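You operate a simulated robot arm through the tools that you are given. There is no shell and no other tool. Be economical: measure what you need, move in short steps, check, and stop when the job is done.

You run a simulated robot arm. Do the job below in one go: nothing can be reset, and whatever is moved stays where it is left.

Task
Set right what has fallen over on the table top. At the end: the teal noodle packet (marked "DRY"), which lies on its side on the table top, stands upright there; the yellow lemon half from the table top stands on top of the blue tin (marked "SEAWEED"); the brown small potato stands where the yellow lemon half stood; the yellow packet, which lies on its side on the table top, stands upright there; whatever was shut is shut again. Leave all else as you found it, and nothing knocked over.

The check looks at the end state, three seconds after you hand in, the way a careful person would. Anything else that was tipped, shoved, dropped, spilled or broken makes it a failure.

Robot
A 7-joint arm with a two-finger parallel gripper, fixed in place. Base frame: the origin is at the foot of the arm, x ahead of it, y to its left, z up; the work surface is at about z = 0.72. Readings come in m, rad, newtons and seconds.
With the tool pointing down near the work surface it reaches from about 0.28 to 0.68 m from the base axis. Its first joint turns from -1.152 to 1.152 rad. Payload 1.57 kg.
The TCP is the grasp point between the finger pads, 0.03 m short of the fingertips. In the tool frame z runs along the fingers and y along their closing line. Largest opening 0.11 m; finger width 0.024, thickness 0.012; the body of the gripper, 0.048 by 0.112 m, starts 0.078 m behind the TCP.
Orientation is that of the tool frame in the base frame, as a unit quaternion [x, y, z, w]. With the fingers straight down and closing along the base's y, the tool's x points along the base's -x, its y along +y and its z along -z.

Tools
- The arm moves only by the tool move_arm. Its argument "rows" is a list of rows, each a list of 6 numbers: the shift along the tool's x, y, z in units of 20 mm (1.0 is 20 mm), then the turn, a rotation vector about the tool's x, y, z in units of 5 degrees (1.0 is 5 degrees). In form: [[x, y, z, rx, ry, rz], ...]. A call has 1 to 12 rows; each row shifts and turns the commanded pose from where the row before left it, along the tool's axes as they then stand. "claw" is the opening, from 0 (shut) to 1 (fully open), set as the call begins (left out, the last holds). A call with a number of a shift or a turn outside -1 to 1 is refused whole. Rows are played at 5 a second. More than 0.05 m and 0.15 rad between two rows, or a gripper value outside its range, and nothing of the call is played. A pose out of reach is approached as far as the arm can. The call stops where the force on the tool passes 40 N (or 10 N more than at its start, if that is more) or the arm is blocked; 0.2 s more then pass. The fingers move at their own pace (about 0.108 m/s each) and stop on an object; they squeeze with about 38 N. The grip force told is the motor's: it shows also when the fingers shut on nothing. Time passes only in rows, and 0.2 s behind the last, so rows that do not move let the fingers close. The reply holds the time, the measured pose of the TCP, the force on the tool along the base axes, the opening and the grip force, in the units named above and with some noise.
- Cameras (640 x 400 px; columns grow to the right, rows downward): "scene" is fixed at [0.1281, -0.385, 1.3954]; the picture's right is [0.96, -0.29, 0.00], its down [-0.21, -0.69, -0.70] and it looks along [0.20, 0.67, -0.72] (base axes); focal length 330 px, centre (320, 200). "wrist" rides on the gripper at [-0.036, 0, -0.08] in the tool frame; the picture's right is [0.00, -1.00, 0.00], its down [0.97, 0.00, -0.24] and it looks along [0.24, 0.00, 0.97] (tool axes); focal length 218 px, centre (320, 200).
- camera(camera): a new picture of that camera. The clock stands still meanwhile.
- pixel_to_xyz(camera, pixels): there is no depth. For up to 12 entries [column, row, z] of the newest picture of that camera ("zoom" is the newest enlarged one), the place [x, y] in the base frame at which the ray of that pixel passes the height z, good to about 0.002 m, but the place of the scene camera against the robot may be out by one fixed shift of up to 0.012 m in any direction. The clock stands still meanwhile.
- inspect(camera, box): a new picture of the part [left, top, right, bottom] of that camera's present view, enlarged. The clock stands still meanwhile.
- hand_in(): hands the job in; it is judged then, once.

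Keep the steps short. Do not move on a guess: measure, check each grasp and each placing, and mend mistakes. In all there are 80 turns and 46 pictures (those below and enlarged ones count). Leave the gripper open and the arm clear of the work at the hand-in unless told otherwise, and finish with a single line.

The tools are called after "Emit:" as a command line: name --pt "numbers of a row" for each row, then --argument value for the rest, lists and objects as JSON in quotes. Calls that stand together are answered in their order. move_arm: Moves the arm, as the interface text tells. Its arguments: {"type":"object","properties":{"rows":{"type":"array"},"claw":{"type":"number"}},"required":["rows"]} The other tools are called the same way: camera (camera) takes a picture; pixel_to_xyz (camera, pixels) gives the place at which the rays of pixels pass given heights; inspect (camera, box) takes an enlarged picture of a part of a camera's view; hand_in () hands the job in.

At the start:

```text
time_s: 0.0
tool_pos: [0.4598, 0.0934, 0.9892]
orientation: [0.0, 1.0, 0.0, 0.0]
ft_force: [0.4, -0.6, -0.6]
gripper_width: 0.11
grasp_force: 0.0
```

scene: 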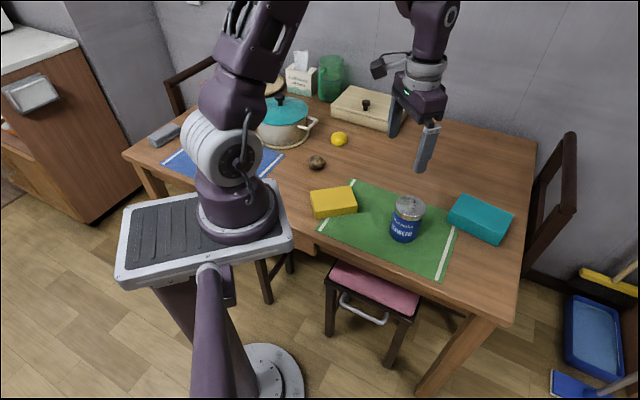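
wrist: 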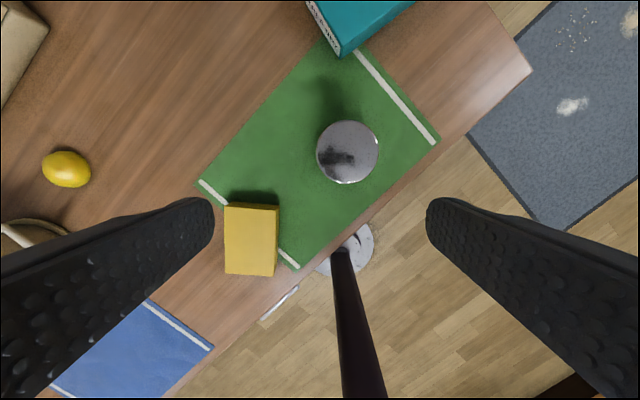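

I start by looking closer at the items: the yellow packet, tin, teal packet, lemon and potato.

Emit:
inspect --camera "scene" --box '[290, 110, 530, 260]'

Emit:
pixel_to_xyz --camera "wrist" --pixels '[[225, 206, 0.77], [278, 208, 0.77], [275, 276, 0.77], [225, 273, 0.77], [348, 152, 0.83], [66, 169, 0.74], [341, 56, 0.77], [306, 0, 0.77], [415, 0, 0.77]]'

Emit:
pixel_to_xyz --camera "scene" --pixels '[[317, 163, 0.74], [340, 139, 0.74], [310, 192, 0.76], [352, 186, 0.76], [357, 206, 0.76], [316, 212, 0.76], [465, 196, 0.77], [514, 212, 0.77], [498, 238, 0.77], [448, 217, 0.77], [410, 203, 0.83]]'

```text
2.67 times, centred on (410, 185) of scene
```

zoom: 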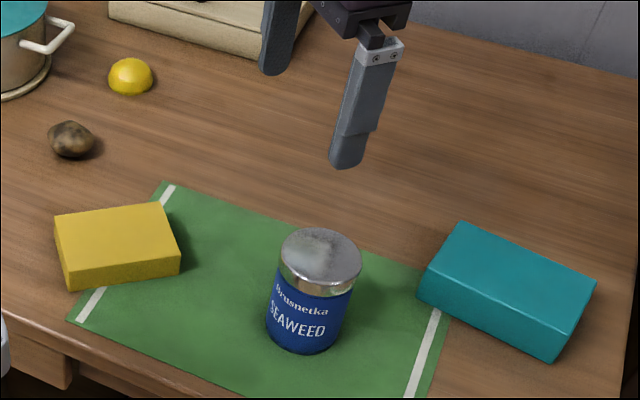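

```text
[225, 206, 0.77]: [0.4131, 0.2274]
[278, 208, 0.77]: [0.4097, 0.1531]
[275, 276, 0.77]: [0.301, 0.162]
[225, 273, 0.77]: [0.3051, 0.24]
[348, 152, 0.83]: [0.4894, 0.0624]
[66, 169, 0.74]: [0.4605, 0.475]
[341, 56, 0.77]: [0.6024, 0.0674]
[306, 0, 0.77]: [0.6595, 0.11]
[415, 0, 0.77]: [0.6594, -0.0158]
```

```text
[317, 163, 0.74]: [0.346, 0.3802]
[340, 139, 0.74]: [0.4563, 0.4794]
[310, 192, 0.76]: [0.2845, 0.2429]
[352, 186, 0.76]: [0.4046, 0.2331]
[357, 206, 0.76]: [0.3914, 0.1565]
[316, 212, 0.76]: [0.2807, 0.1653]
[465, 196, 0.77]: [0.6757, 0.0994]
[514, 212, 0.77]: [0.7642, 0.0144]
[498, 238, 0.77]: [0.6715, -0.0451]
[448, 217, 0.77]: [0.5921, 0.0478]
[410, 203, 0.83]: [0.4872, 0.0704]
```

The teal packet is far out. I move above it to look at it with the wrist camera (tool −x is base +x).

Emit:
move_arm --pt "-1 -0.5 0 0 0 0" --pt "-1 -0.5 0 0 0 0" --pt "-1 -0.5 0 0 0 0" --pt "-1 -0.5 0 0 0 0" --pt "-1 -0.5 0 0 0 0" --pt "-1 -0.5 0 0 0 0" --pt "-1 0 0 0 0 0" --pt "0 0 0 0 0 0" --claw 1

Emit:
camera --camera "wrist"

Emit:
camera --camera "scene"

```text
time_s: 1.8
tool_pos: [0.5993, 0.0347, 0.9894]
orientation: [0.0, 1.0, 0.0, 0.0]
ft_force: [1.2, 0.6, -1.0]
gripper_width: 0.1102
grasp_force: 0.2
```

```text
42 pictures are left
```

wrist: 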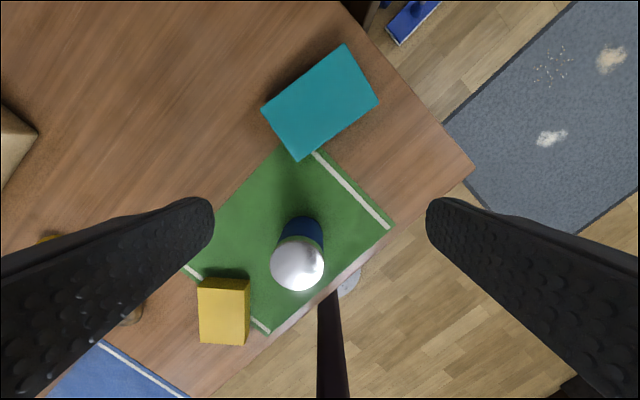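

```text
41 pictures are left
```

scene: 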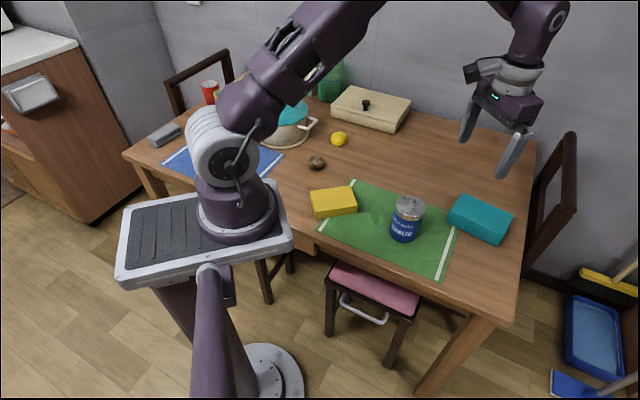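

Teal top corners: (262,108), (345,44), (379,99), (299,161). I measure those and the yellow packet's, and zoom both.

Emit:
pixel_to_xyz --camera "wrist" --pixels '[[262, 108, 0.77], [345, 44, 0.77], [379, 99, 0.77], [299, 161, 0.77], [198, 288, 0.765], [249, 290, 0.765], [246, 345, 0.765], [200, 343, 0.765], [297, 275, 0.83]]'

Emit:
inspect --camera "wrist" --box '[180, 30, 400, 360]'

Emit:
inspect --camera "scene" --box '[430, 180, 530, 250]'

```text
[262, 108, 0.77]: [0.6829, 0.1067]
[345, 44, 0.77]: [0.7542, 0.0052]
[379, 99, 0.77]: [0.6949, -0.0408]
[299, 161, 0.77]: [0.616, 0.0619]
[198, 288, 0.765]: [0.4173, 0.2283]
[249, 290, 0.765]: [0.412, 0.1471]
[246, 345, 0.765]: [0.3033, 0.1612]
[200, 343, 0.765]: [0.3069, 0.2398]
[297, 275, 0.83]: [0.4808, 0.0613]
```

```text
1.21 times, centred on (290, 195) of wrist
```

zoom: 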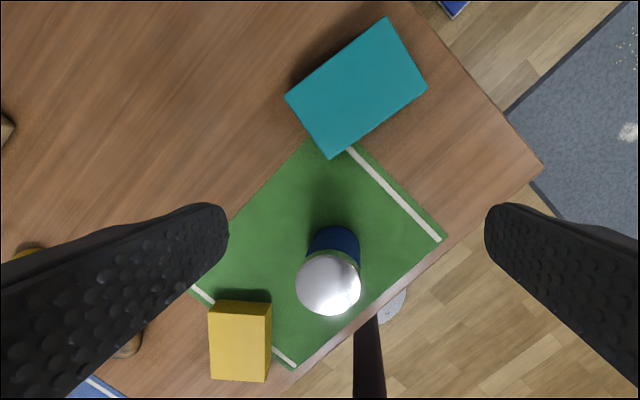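

```text
5.71 times, centred on (480, 215) of scene
```

zoom: 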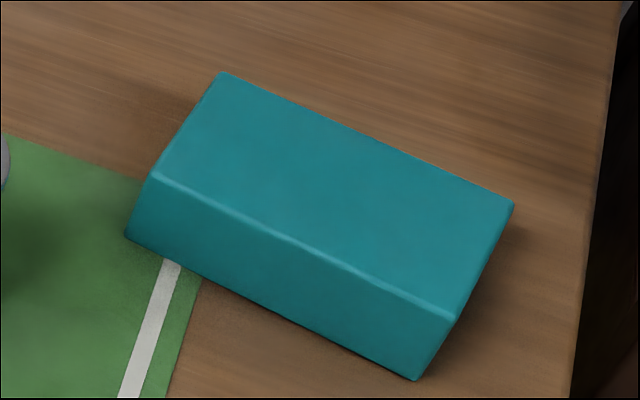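

The label seems to be on the teal packet's small end facing the robot/left (seen in the first wrist picture). I back off and tilt the camera forward to read it.

Emit:
move_arm --pt "1 1 0 0 0 0" --pt "1 1 0 0 0 0" --pt "1 1 0 0 0 0" --pt "1 1 0 0 0 0" --pt "1 1 0 0 0 0" --pt "1 0.5 0 0 -1 0" --pt "0 0 0 0 -1 0" --pt "0 0 0 0 -1 0" --pt "0 0 0 0 -1 0" --pt "0 0 0 0 -1 0" --pt "0 0 0 0 -1 0" --pt "0 0 0 0 -1 0"

Emit:
camera --camera "wrist"

```text
time_s: 4.4
tool_pos: [0.4792, 0.143, 0.99]
orientation: [-0.001, 0.953, 0.0, 0.302]
ft_force: [-0.2, -0.9, 0.2]
gripper_width: 0.1099
grasp_force: 0.1
```

```text
38 pictures are left
```

wrist: 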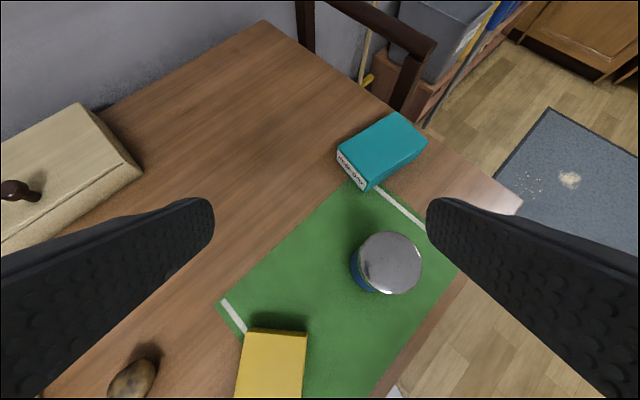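

Emit:
inspect --camera "wrist" --box '[330, 110, 430, 195]'

```text
4.71 times, centred on (380, 152) of wrist
```

zoom: 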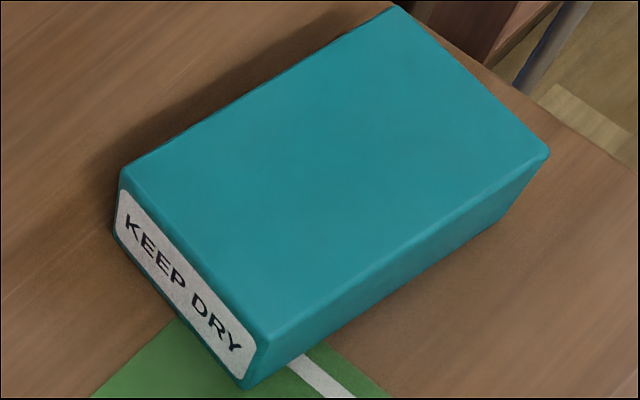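

The "KEEP DRY" label is on the small end facing up-left; nothing is on the other visible faces. Now I measure heights: teal vertical edge in scene, top (503.6,235.7), bottom (496.6,246.5).

Emit:
inspect --camera "scene" --box '[300, 170, 380, 230]'

Emit:
pixel_to_xyz --camera "scene" --pixels '[[496.6, 246.5, 0.722], [503.6, 235.7, 0.76], [503.6, 235.7, 0.77], [503.6, 235.7, 0.78], [446, 221.5, 0.722], [450.5, 211, 0.76], [450.5, 211, 0.77], [450.5, 211, 0.78]]'

```text
6.67 times, centred on (340, 200) of scene
```

zoom: 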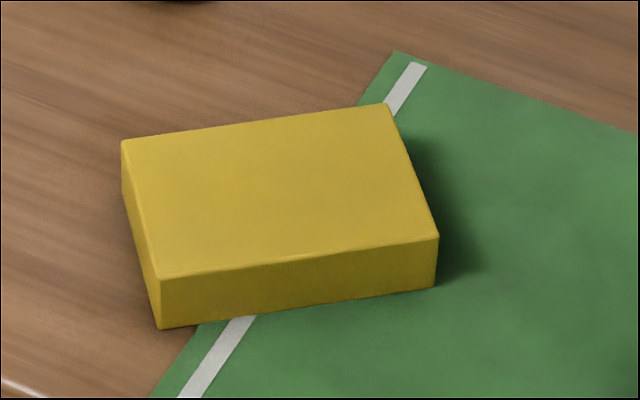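

```text
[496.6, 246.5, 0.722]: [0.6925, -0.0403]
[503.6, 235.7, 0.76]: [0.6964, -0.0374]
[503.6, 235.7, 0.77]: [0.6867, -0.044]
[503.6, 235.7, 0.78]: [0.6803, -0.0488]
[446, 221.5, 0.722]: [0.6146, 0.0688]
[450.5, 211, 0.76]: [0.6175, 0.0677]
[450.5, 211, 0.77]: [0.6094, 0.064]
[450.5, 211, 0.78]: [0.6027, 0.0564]
```

Teal top is about z 0.764. Now the yellow heights and top corners in this zoom.

Emit:
pixel_to_xyz --camera "zoom" --pixels '[[434, 288, 0.724], [438, 235, 0.755], [438, 235, 0.765], [160, 328, 0.722], [159, 278, 0.755], [159, 278, 0.765], [122, 141, 0.76], [387, 104, 0.76], [438, 235, 0.76], [159, 278, 0.76]]'

Emit:
pixel_to_xyz --camera "wrist" --pixels '[[337, 155, 0.763], [395, 113, 0.763], [427, 143, 0.763], [371, 190, 0.763]]'

```text
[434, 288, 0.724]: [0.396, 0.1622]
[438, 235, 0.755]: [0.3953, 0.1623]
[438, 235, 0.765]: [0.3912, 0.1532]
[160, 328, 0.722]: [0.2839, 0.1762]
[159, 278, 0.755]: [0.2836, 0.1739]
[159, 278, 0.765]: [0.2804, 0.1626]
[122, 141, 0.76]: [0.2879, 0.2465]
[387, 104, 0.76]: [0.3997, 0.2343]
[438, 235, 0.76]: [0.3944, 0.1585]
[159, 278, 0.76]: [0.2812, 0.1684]
```

```text
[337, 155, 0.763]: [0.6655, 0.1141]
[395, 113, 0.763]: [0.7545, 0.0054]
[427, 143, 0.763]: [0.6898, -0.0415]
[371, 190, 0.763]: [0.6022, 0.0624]
```

Now I untilt and go above the teal packet, turning the tool 55° about its axis so that the fingers will close across the packet's 0.08 m width.

Emit:
move_arm --pt "0 0 0 0 1 0" --pt "0 0 0 0 1 0" --pt "0 0 0 0 1 0" --pt "0 0 0 0 1 0" --pt "0 0 0 0 1 0" --pt "0 0 0 0 1 0" --pt "0 0 0 0 1 0" --pt "-1 -0.6 0 0 0 0" --pt "-1 -0.6 0 0 0 0" --pt "-1 -0.6 0 0 0 0" --pt "-1 -0.6 0 0 0 0" --pt "-1 -0.6 0 0 0 0"

Emit:
move_arm --pt "-1 -0.6 0 0 0 0" --pt "-1 -0.6 0 0 0 0" --pt "-1 -0.6 0 0 0 0" --pt "-1 -0.6 0 0 0 0" --pt "-1 -0.1 0 0 0 1" --pt "0 0 0 0 0 1" --pt "0 0 0 0 0 1" --pt "0 0 0 0 0 1" --pt "0 0 0 0 0 1" --pt "0 0 0 0 0 1" --pt "0 0 0 0 0 1" --pt "0 0 0 0 0 1"

Emit:
move_arm --pt "0 0 1 0 0 1" --pt "0 0 1 0 0 1" --pt "0 0 1 0 0 1" --pt "0 0 1 0 0 0" --pt "0 0 0 0 0 0"

Emit:
camera --camera "wrist"

```text
time_s: 7.0
tool_pos: [0.5802, 0.0841, 0.9894]
orientation: [0.0, 1.0, 0.0, 0.001]
ft_force: [0.8, -0.9, 0.6]
gripper_width: 0.1101
grasp_force: 0.1
```

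```text
time_s: 9.6
tool_pos: [0.6808, 0.0339, 0.9894]
orientation: [0.343, 0.939, 0.001, 0.0]
ft_force: [1.4, 1.0, -0.1]
gripper_width: 0.1101
grasp_force: 0.0
```

```text
time_s: 10.8
tool_pos: [0.6796, 0.0343, 0.9098]
orientation: [0.461, 0.887, 0.0, -0.001]
ft_force: [0.5, -0.7, 0.1]
gripper_width: 0.1098
grasp_force: 0.1
```

```text
35 pictures are left
```

wrist: 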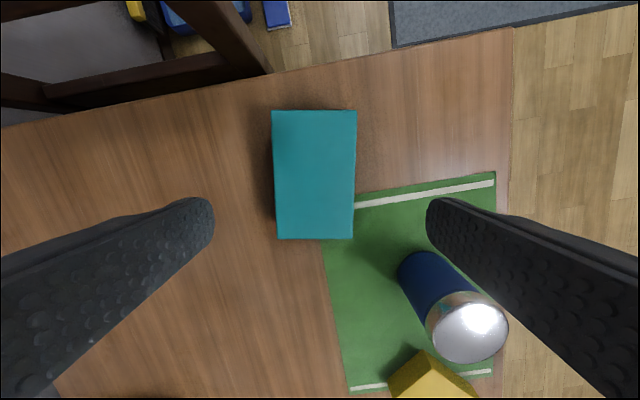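

The packet's edges are well aligned. Corners (272,110), (357,110), (352,239), (276,239).

Emit:
pixel_to_xyz --camera "wrist" --pixels '[[272, 110, 0.763], [357, 110, 0.763], [352, 239, 0.763], [276, 239, 0.763]]'

```text
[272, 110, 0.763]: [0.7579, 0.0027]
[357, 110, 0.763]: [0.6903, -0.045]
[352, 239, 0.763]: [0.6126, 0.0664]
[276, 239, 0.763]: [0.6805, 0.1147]
```

Centre (0.685, 0.035), 0.136 × 0.083. I shift slightly, descend to z≈0.758 and close.

Emit:
move_arm --pt "-0.15 0.24 0.6 0 0 0" --pt "0 0 1 0 0 0" --pt "0 0 1 0 0 0" --pt "0 0 1 0 0 0" --pt "0 0 1 0 0 0" --pt "0 0 1 0 0 0" --pt "0 0 1 0 0 0" --pt "0 0 1 0 0 0" --pt "0 0 0 0 0 0"

Emit:
move_arm --pt "0 0 0 0 0 0" --pt "0 0 0 0 0 0" --pt "0 0 0 0 0 0" --pt "0 0 0 0 0 0" --claw 0

```text
time_s: 12.8
tool_pos: [0.6841, 0.0336, 0.7579]
orientation: [0.463, 0.887, 0.0, 0.0]
ft_force: [0.2, 0.5, -0.3]
gripper_width: 0.11
grasp_force: 0.0
```

```text
time_s: 13.8
tool_pos: [0.685, 0.0345, 0.7571]
orientation: [0.462, 0.887, 0.001, 0.0]
ft_force: [-0.3, -0.5, 0.0]
gripper_width: 0.0848
grasp_force: 37.9
```

Held (opening 0.085). I lift 0.12 m and tilt the packet up by 90° in steps (far end up).

Emit:
move_arm --pt "0 0 -0.5 0 0 0" --pt "0 0 -1 0 0 0" --pt "0 0 -1 0 0 0" --pt "0 0 -1 0 0 0" --pt "0 0 -1 0 0 0" --pt "0 0 -1 0 0 0" --pt "0 0 -0.5 0 0 0" --pt "0 0 0 0 -1 0" --pt "0 0 0 0 -1 0" --pt "0 0 0 0 -1 0" --pt "0 0 0 0 -1 0"

Emit:
move_arm --pt "0 0 0 0 -1 0" --pt "0 0 0 0 -1 0" --pt "0 0 0 0 -1 0" --pt "0 0 0 0 -1 0" --pt "0 0 0 0 -1 0" --pt "0 0 0 0 -1 0" --pt "0 0 0 0 -1 0" --pt "0 0 0 0 -1 0" --pt "0 0 0 0 -1 0" --pt "0 0 0 0 -1 0" --pt "0 0 0 0 0 0"

Emit:
camera --camera "scene"

```text
time_s: 16.2
tool_pos: [0.6843, 0.0343, 0.8781]
orientation: [0.455, 0.874, -0.079, 0.155]
ft_force: [0.4, 0.5, -3.9]
gripper_width: 0.0848
grasp_force: 37.9
```

```text
time_s: 18.6
tool_pos: [0.6851, 0.035, 0.8766]
orientation: [0.378, 0.727, -0.264, 0.509]
ft_force: [-0.1, 0.5, -3.4]
gripper_width: 0.0852
grasp_force: 37.4
```

```text
34 pictures are left
```

scene: 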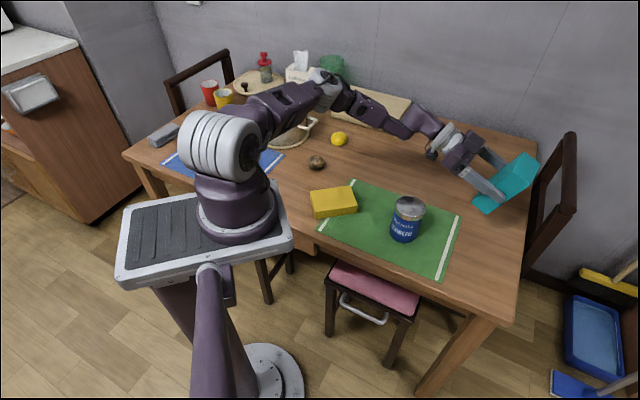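

I finish the tilt to 90° and yaw the packet to show its former underside to the scene camera.

Emit:
move_arm --pt "0 0 0 0 -1 0" --pt "0 0 0 0 -1 0" --pt "0 0 0 0 -1 0" --pt "0 0 0 0 -1 0" --pt "0 0 0 1 0 0" --pt "0 0 0 1 0 0" --pt "0 0 0 1 0 0" --pt "0 0 0 1 0 0" --pt "0 0 0 1 0 0" --pt "0 0 0 1 0 0" --pt "0 0 0 0 0 0"

Emit:
inspect --camera "scene" --box '[400, 110, 580, 250]'

```text
time_s: 21.0
tool_pos: [0.6172, 0.0123, 0.878]
orientation: [0.457, 0.535, -0.473, 0.53]
ft_force: [-0.4, -0.7, -3.6]
gripper_width: 0.0847
grasp_force: 37.4
out of reach, approached as far as the arm can: row 7, 8, 9, 10
```

```text
2.86 times, centred on (490, 180) of scene
```

zoom: 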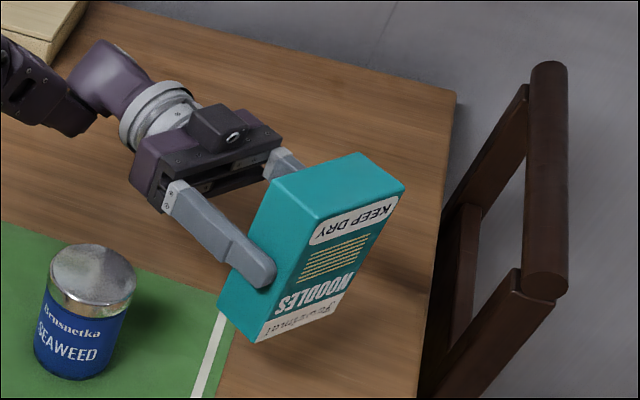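

The front shows "NOODLES" upside down in this pose, so the packet's top is the other end (the "KEEP DRY" end face I saw first). This way up is wrong. I'll turn back, lay it down a bit nearer, and regrasp with a tilted tool so it can be stood the other way. First undo the yaw and the tilt.

Emit:
move_arm --pt "0 0 0 -1 0 0" --pt "0 0 0 -1 0 0" --pt "0 0 0 -1 0 0" --pt "0 0 0 -1 0 0" --pt "0 0 0 -1 0 0" --pt "0 0 0 -1 0 0" --pt "0 0 0 0 1 0" --pt "0 0 0 0 1 0" --pt "0 0 0 0 1 0" --pt "0 0 0 0 1 0" --pt "0 0 0 0 1 0" --pt "0 0 0 0 1 0"

Emit:
move_arm --pt "0 0 0 0 1 0" --pt "0 0 0 0 1 0" --pt "0 0 0 0 1 0" --pt "0 0 0 0 1 0" --pt "0 0 0 0 1 0" --pt "0 0 0 0 1 0" --pt "0 0 0 0 1 0" --pt "0 0 0 0 1 0" --pt "0 0 0 0 1 0" --pt "0 0 0 0 1 0" --pt "0 0 0 0 1 0" --pt "0 0 0 0 1 0"

```text
time_s: 23.6
tool_pos: [0.6171, 0.0128, 0.8768]
orientation: [0.376, 0.781, -0.228, 0.444]
ft_force: [-0.9, 0.2, -2.8]
gripper_width: 0.0848
grasp_force: 37.8
```

```text
time_s: 26.2
tool_pos: [0.6167, 0.0112, 0.8778]
orientation: [0.44, 0.898, -0.008, -0.006]
ft_force: [0.0, 0.1, -2.4]
gripper_width: 0.0846
grasp_force: 38.2
```

The pose is now (0.617, 0.011), a degree off. I correct the small tilt and move to free table at about (0.61, 0.17).

Emit:
move_arm --pt "0 0 0 -0.23 -0.04 0.5" --pt "1 0.6 0 0 0 0" --pt "1 0.6 0 0 0 0" --pt "1 0.6 0 0 0 0" --pt "1 0.6 0 0 0 0" --pt "1 0.6 0 0 0 0" --pt "1 0.6 0 0 0 0" --pt "0.7 0.6 0 0 0 0" --pt "0 0 0 0 0 0"

Emit:
camera --camera "scene"

Emit:
camera --camera "wrist"

```text
time_s: 28.2
tool_pos: [0.6089, 0.1694, 0.8779]
orientation: [0.46, 0.888, -0.002, 0.0]
ft_force: [0.0, 0.7, -3.4]
gripper_width: 0.0846
grasp_force: 37.9
```

```text
32 pictures are left
```

scene: 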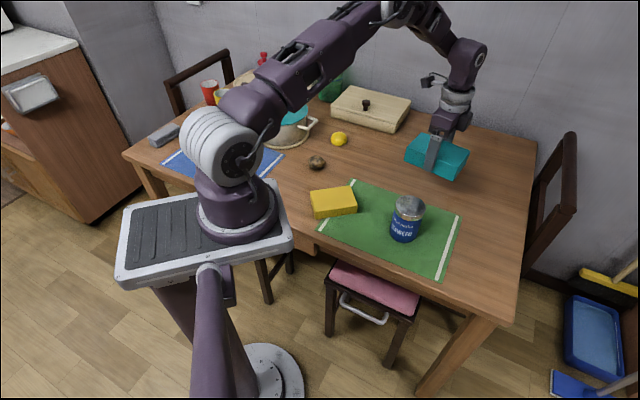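

```text
31 pictures are left
```

wrist: 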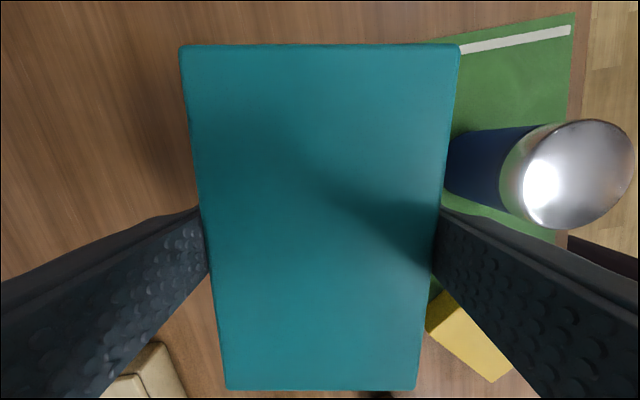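

Check where the mat's upper edge is relative to the lay-down spot.

Emit:
pixel_to_xyz --camera "wrist" --pixels '[[462, 47, 0.722], [430, 292, 0.722], [575, 12, 0.722]]'

Emit:
pixel_to_xyz --camera "scene" --pixels '[[461, 214, 0.722], [352, 180, 0.722], [438, 282, 0.722], [318, 233, 0.722]]'

```text
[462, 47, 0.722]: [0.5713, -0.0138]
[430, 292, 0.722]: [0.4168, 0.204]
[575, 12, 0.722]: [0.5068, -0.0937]
```

```text
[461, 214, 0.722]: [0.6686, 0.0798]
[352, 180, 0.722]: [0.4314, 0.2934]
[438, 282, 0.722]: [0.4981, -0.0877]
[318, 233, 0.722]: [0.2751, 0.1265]
```

The mat's edge would lie under the packet; I shift 0.035 m along tool y (to about (0.637, 0.189)), then lower it and release.

Emit:
move_arm --pt "0 0.9 0 0 0 0" --pt "0 0.85 0 0 0 0" --pt "0 0 1 0 0 0" --pt "0 0 1 0 0 0" --pt "0 0 1 0 0 0" --pt "0 0 1 0 0 0" --pt "0 0 1 0 0 0" --pt "0 0 0.5 0 0 0" --pt "0 0 0.25 0 0 0" --pt "0 0 0.25 0 0 0" --pt "0 0 0 0 0 0"

```text
time_s: 30.6
tool_pos: [0.6384, 0.1894, 0.7577]
orientation: [0.46, 0.888, -0.001, 0.001]
ft_force: [-6.1, -4.4, 17.5]
gripper_width: 0.0847
grasp_force: 38.9
```

Packet rests. I open, raise 4 mm, and tilt the open gripper −60° in place around it.

Emit:
move_arm --pt "0 0 0 0 0 0" --pt "0 0 0 0 0 0" --pt "0 0 -0.2 0 0 0" --pt "0 0 0 0 0 0" --claw 1

Emit:
move_arm --pt "0 0 0 0 -1 0" --pt "0 0 0 0 -1 0" --pt "0 0 0 0 -1 0" --pt "0 0 0 0 -1 0" --pt "0 0 0 0 -1 0" --pt "0 0 0 0 -1 0" --pt "0 0 0 0 -1 0" --pt "0 0 0 0 -1 0" --pt "0 0 0 0 -1 0" --pt "0 0 0 0 -1 0" --pt "0 0 0 0 -1 0" --pt "0 0 0 0 -1 0"

Emit:
inspect --camera "scene" --box '[370, 100, 530, 220]'

```text
time_s: 31.6
tool_pos: [0.6376, 0.1899, 0.7618]
orientation: [0.46, 0.888, -0.002, 0.0]
ft_force: [0.1, -0.4, -0.5]
gripper_width: 0.1097
grasp_force: 0.1
```

```text
time_s: 34.2
tool_pos: [0.6345, 0.1812, 0.7597]
orientation: [0.403, 0.775, -0.234, 0.427]
ft_force: [-0.1, -0.5, -0.5]
gripper_width: 0.1101
grasp_force: 0.1
out of reach, approached as far as the arm can: row 12
```

```text
3.33 times, centred on (450, 160) of scene
```

zoom: 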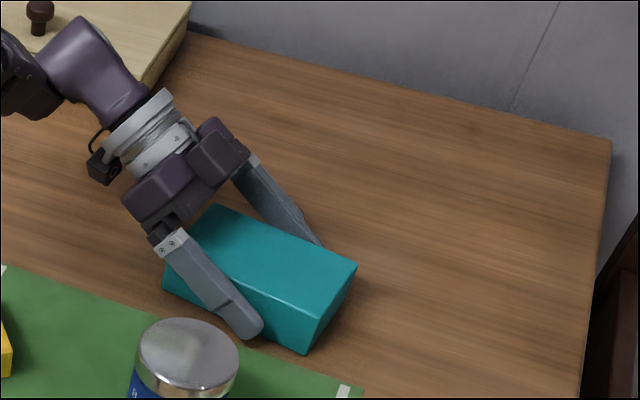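

Fingers straddle the packet. I lower 6 mm and close.

Emit:
move_arm --pt "0.25 0 0.16 0 0 0" --pt "0 0 0 0 0 0"

Emit:
move_arm --pt "0 0 0 0 0 0" --pt "0 0 0 0 0 0" --pt "0 0 0 0 0 0" --pt "0 0 0 0 0 0" --claw 0

```text
time_s: 34.8
tool_pos: [0.6347, 0.1825, 0.7539]
orientation: [0.397, 0.769, -0.231, 0.444]
ft_force: [-1.0, 0.0, -1.5]
gripper_width: 0.1099
grasp_force: 0.0
```

```text
time_s: 35.8
tool_pos: [0.6342, 0.1834, 0.7546]
orientation: [0.397, 0.769, -0.231, 0.444]
ft_force: [-1.1, 0.1, 2.5]
gripper_width: 0.0847
grasp_force: 38.7
```

Held at 60° tilt. Lift straight up 0.12 m, then begin rotating +90° about tool y.

Emit:
move_arm --pt "-0.866 0 -0.5 0 0 0" --pt "-0.866 0 -0.5 0 0 0" --pt "-0.866 0 -0.5 0 0 0" --pt "-0.866 0 -0.5 0 0 0" --pt "-0.866 0 -0.5 0 0 0" --pt "-0.866 0 -0.5 0 0 0" --pt "0 0 0 0 1 0" --pt "0 0 0 0 1 0" --pt "0 0 0 0 1 0" --pt "0 0 0 0 1 0" --pt "0 0 0 0 1 0" --pt "0 0 0 0 1 0"

Emit:
move_arm --pt "0 0 0 0 1 0" --pt "0 0 0 0 1 0" --pt "0 0 0 0 1 0" --pt "0 0 0 0 1 0" --pt "0 0 0 0 1 0" --pt "0 0 0 0 1 0" --pt "0 0 0 0 1 0" --pt "0 0 0 0 1 0" --pt "0 0 0 0 1 0" --pt "0 0 0 0 1 0" --pt "0 0 0 0 1 0" --pt "0 0 0 0 1 0"

Emit:
camera --camera "scene"

```text
time_s: 38.4
tool_pos: [0.6335, 0.1829, 0.8732]
orientation: [0.444, 0.858, -0.121, 0.23]
ft_force: [0.4, -0.8, -2.8]
gripper_width: 0.0848
grasp_force: 38.4
```

```text
time_s: 41.0
tool_pos: [0.6192, 0.1846, 0.8669]
orientation: [0.442, 0.869, 0.083, -0.207]
ft_force: [0.0, 0.8, -3.1]
gripper_width: 0.085
grasp_force: 38.2
out of reach, approached as far as the arm can: row 11, 12
```

```text
29 pictures are left
```

scene: 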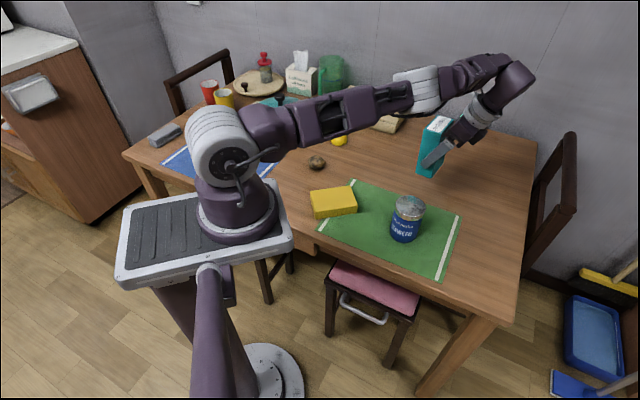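

It's nearly upright with KEEP DRY end up. The arm hit its reach, so I move about 0.07 m inward, then correct the remaining ~5° tilt.

Emit:
move_arm --pt "0.83 -0.11 0.39 0 0 0" --pt "0.83 -0.11 0.39 0 0 0" --pt "0.83 -0.11 0.39 0 0 0" --pt "0.83 -0.11 0.39 0 0 0" --pt "0 0 0 -0.53 0.87 0.06" --pt "0 0 0 0 0 0"

Emit:
camera --camera "scene"

```text
time_s: 42.4
tool_pos: [0.5688, 0.2401, 0.8682]
orientation: [0.445, 0.857, 0.122, -0.23]
ft_force: [0.7, 0.3, -3.7]
gripper_width: 0.0847
grasp_force: 37.6
```

```text
28 pictures are left
```

scene: 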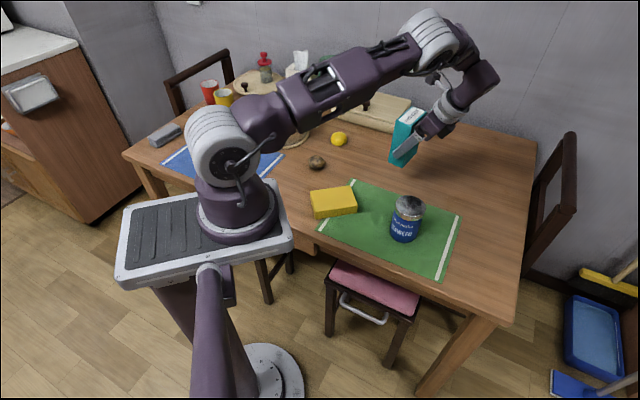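

Upright and aligned. Now straight down to z≈0.789 in small steps.

Emit:
move_arm --pt "-0.5 0 0.866 0 0 0" --pt "-0.5 0 0.866 0 0 0" --pt "-0.5 0 0.866 0 0 0" --pt "-0.3 0 0.52 0 0 0" --pt "-0.1 0 0.173 0 0 0" --pt "-0.05 0 0.087 0 0 0" --pt "0 0 0 0 0 0"

Emit:
inspect --camera "scene" --box '[360, 90, 480, 180]'

```text
time_s: 44.0
tool_pos: [0.5696, 0.2388, 0.7896]
orientation: [0.445, 0.857, 0.121, -0.23]
ft_force: [-0.6, 0.3, -3.4]
gripper_width: 0.085
grasp_force: 38.2
```

```text
4.44 times, centred on (420, 135) of scene
```

zoom: 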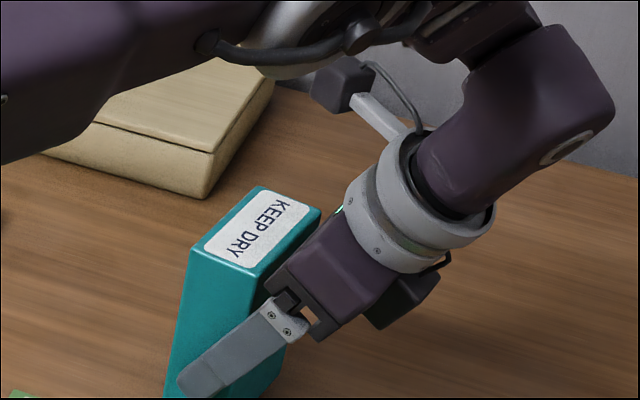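

Not yet in contact. I lower in 1.5 mm steps and watch the force.

Emit:
move_arm --pt "-0.04 0 0.065 0 0 0" --pt "-0.04 0 0.065 0 0 0" --pt "0 0 0 0 0 0"

Emit:
move_arm --pt "-0.04 0 0.065 0 0 0" --pt "0 0 0 0 0 0"

```text
time_s: 44.8
tool_pos: [0.5697, 0.2389, 0.7856]
orientation: [0.444, 0.858, 0.12, -0.229]
ft_force: [-0.2, -0.2, -3.1]
gripper_width: 0.0847
grasp_force: 38.3
```

```text
time_s: 45.4
tool_pos: [0.5693, 0.2383, 0.7852]
orientation: [0.444, 0.858, 0.12, -0.231]
ft_force: [-0.1, 0.1, -2.6]
gripper_width: 0.0847
grasp_force: 38.4
```

Emit:
move_arm --pt "-0.06 0 0.1 0 0 0" --pt "-0.04 0 0.065 0 0 0" --pt "0 0 0 0 0 0"

```text
time_s: 46.2
tool_pos: [0.5692, 0.2386, 0.7835]
orientation: [0.445, 0.857, 0.121, -0.23]
ft_force: [0.0, -3.3, 6.4]
gripper_width: 0.085
grasp_force: 38.4
```

Contact. I open and rise straight up.

Emit:
move_arm --pt "0 0 0 0 0 0" --pt "0 0 0 0 0 0" --pt "0 0 0 0 0 0" --pt "0.5 0 -0.866 0 0 0" --pt "0.5 0 -0.866 0 0 0" --pt "0.5 0 -0.866 0 0 0" --pt "0.5 0 -0.866 0 0 0" --pt "0.5 0 -0.866 0 0 0" --pt "0.5 0 -0.866 0 0 0" --pt "0.5 0 -0.866 0 0 0" --pt "0 0 0 0 0 0" --claw 1

Emit:
inspect --camera "scene" --box '[340, 70, 520, 205]'

```text
time_s: 48.6
tool_pos: [0.5679, 0.239, 0.9224]
orientation: [0.444, 0.857, 0.121, -0.23]
ft_force: [-1.3, 0.1, -0.4]
gripper_width: 0.11
grasp_force: 0.0
```

```text
2.96 times, centred on (430, 138) of scene
```

zoom: 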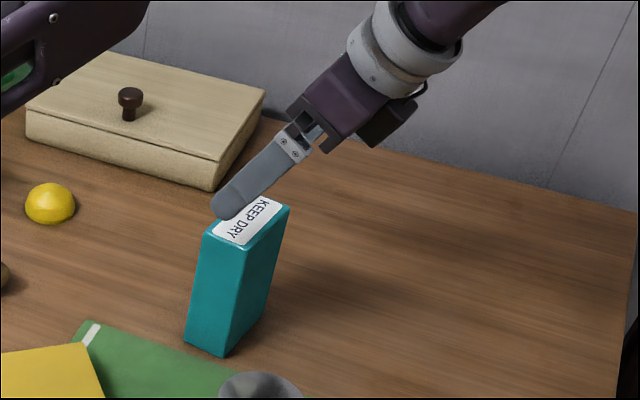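

The teal packet stands, right way up. Next, yellow: I untilt, untwist, and move above the yellow packet to measure it.

Emit:
move_arm --pt "0.5 0 -0.866 0 0 0" --pt "0.5 0 -0.866 0 0 0" --pt "0 0 0 0 -1 0" --pt "0 0 0 0 -1 0" --pt "0 0 0 0 -1 0" --pt "0 0 0 0 -1 0" --pt "0 0 0 0 -1 0" --pt "0 0 0 0 -1 0" --pt "0 0 0 0 0 -1" --pt "0 0 0 0 0 -1" --pt "0 0 0 0 0 -1" --pt "0 0 0 0 0 -1"

Emit:
move_arm --pt "0 0 0 0 0 -1" --pt "0 0 0 0 0 -1" --pt "0 0 0 0 0 -1" --pt "0 0 0 0 0 -1" --pt "0 0 0 0 0 -1" --pt "0 0 0 0 0 -1" --pt "0 0 0 0 0 -1" --pt "1 -0.2 0 0 0 0" --pt "1 -0.2 0 0 0 0" --pt "1 -0.2 0 0 0 0" --pt "1 -0.2 0 0 0 0" --pt "1 -0.2 0 0 0 0"

Emit:
move_arm --pt "1 -0.2 0 0 0 0" --pt "1 -0.2 0 0 0 0" --pt "1 -0.2 0 0 0 0" --pt "1 -0.2 0.5 0 0 0" --pt "1 -0.2 1 0 0 0" --pt "0.7 0 1 0 0 0" --pt "0 0 0 0 0 0"

Emit:
camera --camera "wrist"

```text
time_s: 51.2
tool_pos: [0.5689, 0.2385, 0.961]
orientation: [0.299, 0.954, 0.001, 0.001]
ft_force: [0.1, -0.1, -0.3]
gripper_width: 0.1099
grasp_force: 0.1
```

```text
time_s: 53.8
tool_pos: [0.4683, 0.2172, 0.9609]
orientation: [0.0, 1.0, 0.001, 0.001]
ft_force: [0.2, 0.3, -1.4]
gripper_width: 0.11
grasp_force: 0.0
```

```text
time_s: 55.4
tool_pos: [0.3549, 0.1981, 0.9111]
orientation: [0.0, 1.0, 0.001, 0.001]
ft_force: [-0.5, 0.2, -0.3]
gripper_width: 0.11
grasp_force: 0.1
```

```text
25 pictures are left
```

wrist: 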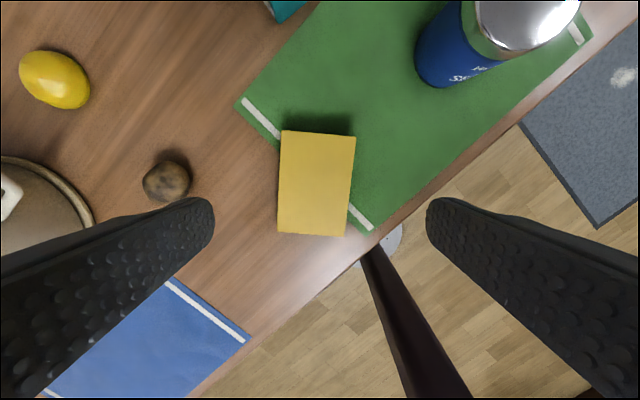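

Measure the yellow's top corners, plus lemon (54,80) and potato (167,182).

Emit:
pixel_to_xyz --camera "wrist" --pixels '[[281, 130, 0.755], [355, 136, 0.755], [345, 237, 0.755], [277, 233, 0.755], [54, 80, 0.735], [19, 75, 0.735], [91, 92, 0.735], [167, 182, 0.735], [528, 20, 0.83]]'

Emit:
inspect --camera "wrist" --box '[10, 30, 210, 220]'

```text
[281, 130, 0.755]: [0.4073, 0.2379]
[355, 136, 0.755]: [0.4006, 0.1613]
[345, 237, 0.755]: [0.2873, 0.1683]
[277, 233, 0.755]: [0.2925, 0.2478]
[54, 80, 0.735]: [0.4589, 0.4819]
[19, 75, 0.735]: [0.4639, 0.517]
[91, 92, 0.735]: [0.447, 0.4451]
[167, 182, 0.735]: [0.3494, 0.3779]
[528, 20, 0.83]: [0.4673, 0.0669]
```

```text
2.11 times, centred on (110, 125) of wrist
```

zoom: 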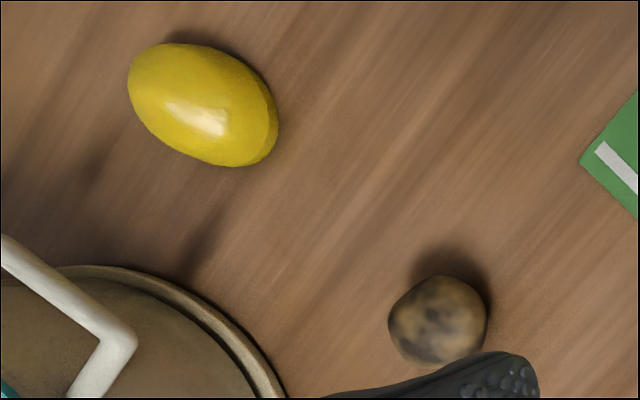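

Yellow: centre (0.347, 0.204), 0.115 × 0.078, 4° turned. Align, descend to z 0.757 and grasp.

Emit:
move_arm --pt "0.4 0.285 0 0 0 0.86" --pt "0 0 1 0 0 0" --pt "0 0 1 0 0 0" --pt "0 0 1 0 0 0" --pt "0 0 1 0 0 0" --pt "0 0 1 0 0 0" --pt "0 0 1 0 0 0" --pt "0 0 1 0 0 0" --pt "0 0 0.7 0 0 0" --pt "0 0 0 0 0 0"

Emit:
move_arm --pt "0 0 0 0 0 0" --pt "0 0 0 0 0 0" --pt "0 0 0 0 0 0" --pt "0 0 0 0 0 0" --claw 0

```text
time_s: 57.6
tool_pos: [0.3463, 0.2054, 0.7557]
orientation: [0.036, 0.999, 0.001, 0.001]
ft_force: [0.2, -0.1, 0.8]
gripper_width: 0.11
grasp_force: 0.0
```

```text
time_s: 58.6
tool_pos: [0.3472, 0.205, 0.7565]
orientation: [0.036, 0.999, 0.001, 0.001]
ft_force: [-0.5, -0.9, 0.5]
gripper_width: 0.0791
grasp_force: 37.8
```

Held (0.079). Lift 0.2 m, then tilt +60° to see the underside from the scene camera.

Emit:
move_arm --pt "0 0 -0.5 0 0 0" --pt "0 0 -1 0 0 0" --pt "0 0 -1 0 0 0" --pt "0 0 -1 0 0 0" --pt "0 0 -1 0 0 0" --pt "0 0 -1 0 0 0" --pt "0 0 -1 0 0 0" --pt "0 0 -1 0 0 0" --pt "0 0 -1 0 0 0" --pt "0 0 -1 0 0 0" --pt "0 0 -0.5 0 0 0"

Emit:
move_arm --pt "0 0 0 0 1 0" --pt "0 0 0 0 1 0" --pt "0 0 0 0 1 0" --pt "0 0 0 0 1 0" --pt "0 0 0 0 1 0" --pt "0 0 0 0 1 0" --pt "0 0 0 0 1 0" --pt "0 0 0 0 1 0" --pt "0 0 0 0 1 0" --pt "0 0 0 0 1 0" --pt "0 0 0 0 1 0" --pt "0 0 0 0 1 0"

Emit:
camera --camera "scene"

```text
time_s: 61.0
tool_pos: [0.3464, 0.2039, 0.9575]
orientation: [0.037, 0.999, 0.001, 0.001]
ft_force: [0.2, 0.3, -0.1]
gripper_width: 0.0789
grasp_force: 37.6
```

```text
time_s: 63.6
tool_pos: [0.3472, 0.204, 0.9567]
orientation: [0.031, 0.865, 0.02, -0.5]
ft_force: [-0.4, -0.4, -0.9]
gripper_width: 0.0792
grasp_force: 38.1
```

```text
23 pictures are left
```

scene: 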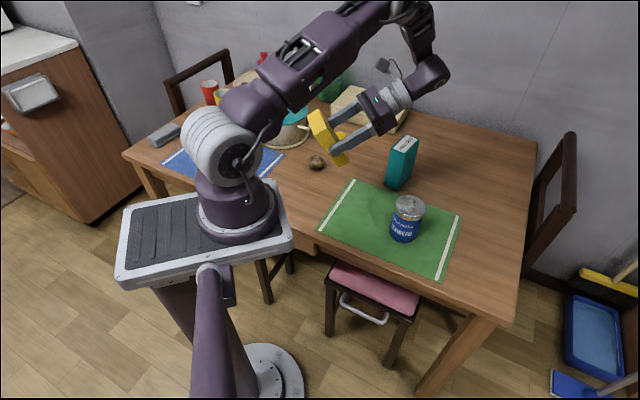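

Emit:
inspect --camera "scene" --box '[290, 90, 390, 180]'

```text
4.44 times, centred on (340, 135) of scene
```

zoom: 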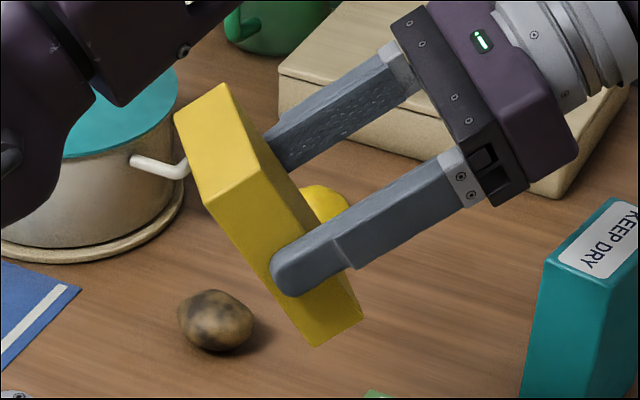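

The raised end is blank and the underside not yet visible. I tilt to 80° and yaw it 40° toward the camera.

Emit:
move_arm --pt "0 0 0 0 1 0" --pt "0 0 0 0 1 0" --pt "0 0 0 0 1 0" --pt "0 0 0 0 1 0" --pt "0 0 0 1 0 0" --pt "0 0 0 1 0 0" --pt "0 0 0 1 0 0" --pt "0 0 0 1 0 0" --pt "0 0 0 1 0 0" --pt "0 0 0 1 0 0" --pt "0 0 0 1 0 0" --pt "0 0 0 1 0 0"

Emit:
inspect --camera "scene" --box '[270, 70, 430, 190]'

```text
time_s: 66.2
tool_pos: [0.3436, 0.2021, 0.9554]
orientation: [-0.025, 0.761, -0.04, -0.646]
ft_force: [-0.5, 0.7, -1.1]
gripper_width: 0.0788
grasp_force: 38.4
out of reach, approached as far as the arm can: row 7, 8, 9, 10, 11, 12
```

```text
3.33 times, centred on (350, 130) of scene
```

zoom: 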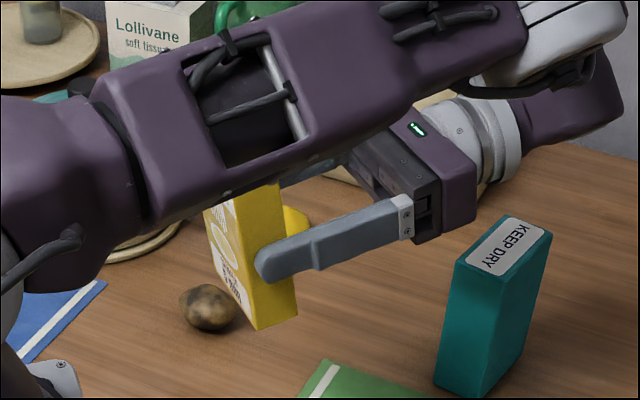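

Text is now partly visible; zoom on it.

Emit:
inspect --camera "scene" --box '[315, 120, 347, 164]'

```text
9.09 times, centred on (331, 142) of scene
```

zoom: 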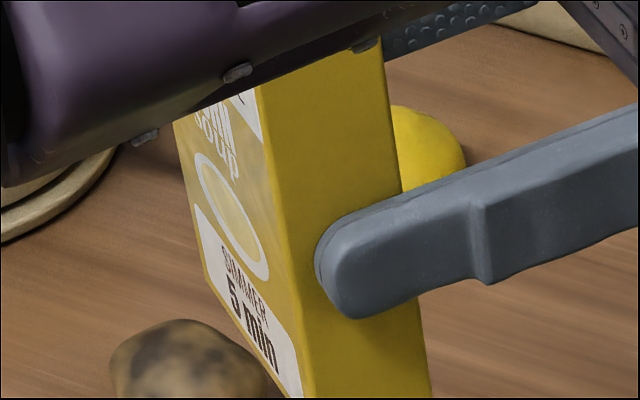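

The front reads "…SOUP / SIMMER 5 min" upright with this end up, so the end that pointed to −x is the top. I'll lay it back, and regrasp tilted −30° so the stand-up needs only +60°. First rotate back.

Emit:
move_arm --pt "0 0 0 0 -1 0" --pt "0 0 0 0 -1 0" --pt "0 0 0 0 -1 0" --pt "0 0 0 0 -1 0" --pt "0 0 0 0 -1 0" --pt "0 0 0 0 -1 0" --pt "0 0 0 0 -1 0" --pt "0 0 0 0 -1 0" --pt "0 0 0 0 -1 0" --pt "0 0 0 0 -1 0" --pt "0 0 0 0 -1 0" --pt "0 0 0 0 -1 0"

Emit:
move_arm --pt "0 0 0 0 -1 0" --pt "0 0 0 0 -1 0" --pt "0 0 0 0 -1 0" --pt "0 0 0 0 -1 0" --pt "0 0 0 0 0 0"

```text
time_s: 68.8
tool_pos: [0.3472, 0.2038, 0.9561]
orientation: [-0.042, 0.983, -0.022, -0.178]
ft_force: [-0.1, -0.3, -1.0]
gripper_width: 0.0791
grasp_force: 38.1
```

```text
time_s: 70.0
tool_pos: [0.3471, 0.2026, 0.9563]
orientation: [-0.045, 0.999, -0.016, -0.005]
ft_force: [-0.1, 0.0, -1.4]
gripper_width: 0.0791
grasp_force: 37.7
```

Correct the residual tilt, move to about (0.41, 0.20) on the mat, and lower.

Emit:
move_arm --pt "0 0 0 -0.37 -0.11 0.5" --pt "0 0 0 0 0 0.5" --pt "-1 0 0.9 0 0 0" --pt "-1 0 1 0 0 0" --pt "-1 0 1 0 0 0" --pt "-0.2 0 1 0 0 0" --pt "0 0 1 0 0 0" --pt "0 0 1 0 0 0" --pt "0 0 1 0 0 0" --pt "0 0 1 0 0 0" --pt "0 0 1 0 0 0" --pt "0 0 0.5 0 0 0"

Emit:
move_arm --pt "0 0 0.25 0 0 0" --pt "0 0 0.15 0 0 0" --pt "0 0 0.08 0 0 0" --pt "0 0 0 0 0 0"

```text
time_s: 72.6
tool_pos: [0.4094, 0.2043, 0.7682]
orientation: [-0.002, 1.0, 0.002, -0.001]
ft_force: [0.5, -0.8, -0.2]
gripper_width: 0.0791
grasp_force: 37.4
```

```text
time_s: 73.6
tool_pos: [0.4095, 0.2043, 0.7586]
orientation: [-0.002, 1.0, 0.002, -0.002]
ft_force: [-0.3, 0.3, -0.3]
gripper_width: 0.0793
grasp_force: 37.9
```

Emit:
move_arm --pt "0 0 0.1 0 0 0" --pt "0 0 0.06 0 0 0" --pt "0 0 0 0 0 0"

```text
time_s: 74.4
tool_pos: [0.4098, 0.2046, 0.7562]
orientation: [-0.001, 1.0, 0.002, -0.001]
ft_force: [-3.2, -1.8, 33.5]
gripper_width: 0.0789
grasp_force: 38.0
```

Contact. Open, raise 3 mm, tilt the open gripper −30°.

Emit:
move_arm --pt "0 0 0 0 0 0" --pt "0 0 0 0 0 0" --pt "0 0 -0.2 0 0 0" --pt "0 0 0 0 -1 0" --pt "0 0 0 0 -1 0" --pt "0 0 0 0 -1 0" --pt "0 0 0 0 -1 0" --pt "0 0 0 0 -1 0" --pt "0 0 0 0 -1 0" --pt "0 0 0 0 0 0" --claw 1

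Emit:
inspect --camera "scene" --box '[300, 120, 460, 240]'

```text
time_s: 76.6
tool_pos: [0.4097, 0.2051, 0.7592]
orientation: [-0.001, 0.966, 0.001, 0.258]
ft_force: [0.1, 0.4, -0.2]
gripper_width: 0.1101
grasp_force: 0.0
```

```text
3.33 times, centred on (380, 180) of scene
```

zoom: 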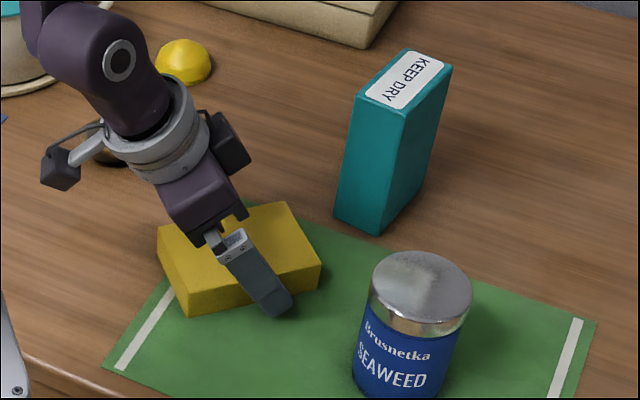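

Good straddle. Close.

Emit:
move_arm --pt "0 0 0 0 0 0" --pt "0 0 0 0 0 0" --pt "0 0 0 0 0 0" --pt "0 0 0 0 0 0" --claw 0

Emit:
move_arm --pt "-0.5 0 -0.866 0 0 0" --pt "-0.5 0 -0.866 0 0 0" --pt "-0.5 0 -0.866 0 0 0" --pt "-0.5 0 -0.866 0 0 0" --pt "-0.5 0 -0.866 0 0 0" --pt "0 0 0 0 1 0" --pt "0 0 0 0 1 0" --pt "0 0 0 0 1 0" --pt "0 0 0 0 1 0" --pt "0 0 0 0 1 0" --pt "0 0 0 0 1 0"

Emit:
move_arm --pt "0 0 0 0 1 0" --pt "0 0 0 0 1 0" --pt "0 0 0 0 1 0" --pt "0 0 0 0 1 0" --pt "0 0 0 0 1 0" --pt "0 0 0 0 1 0" --pt "0 0 0 0 1 0" --pt "0 0 0 0 1 0" --pt "0 0 0 0 1 0" --pt "0 0 0 0 1 0" --pt "0 0 0 0 1 0" --pt "0 0 0 0 1 0"

Emit:
inspect --camera "scene" --box '[280, 60, 480, 240]'

```text
time_s: 77.6
tool_pos: [0.4097, 0.2048, 0.7603]
orientation: [-0.001, 0.966, 0.002, 0.258]
ft_force: [-0.4, -0.2, 0.6]
gripper_width: 0.079
grasp_force: 38.2
```

```text
time_s: 80.0
tool_pos: [0.4105, 0.2048, 0.8602]
orientation: [-0.002, 1.0, 0.001, -0.004]
ft_force: [0.0, 0.4, -1.1]
gripper_width: 0.079
grasp_force: 38.3
```

```text
time_s: 82.6
tool_pos: [0.4104, 0.2056, 0.8597]
orientation: [-0.002, 0.865, 0.0, -0.503]
ft_force: [-0.1, 1.3, -0.4]
gripper_width: 0.0789
grasp_force: 38.0
```

```text
2.22 times, centred on (380, 150) of scene
```

zoom: 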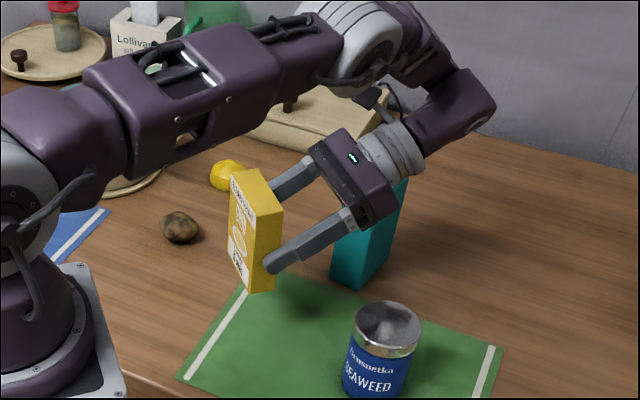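

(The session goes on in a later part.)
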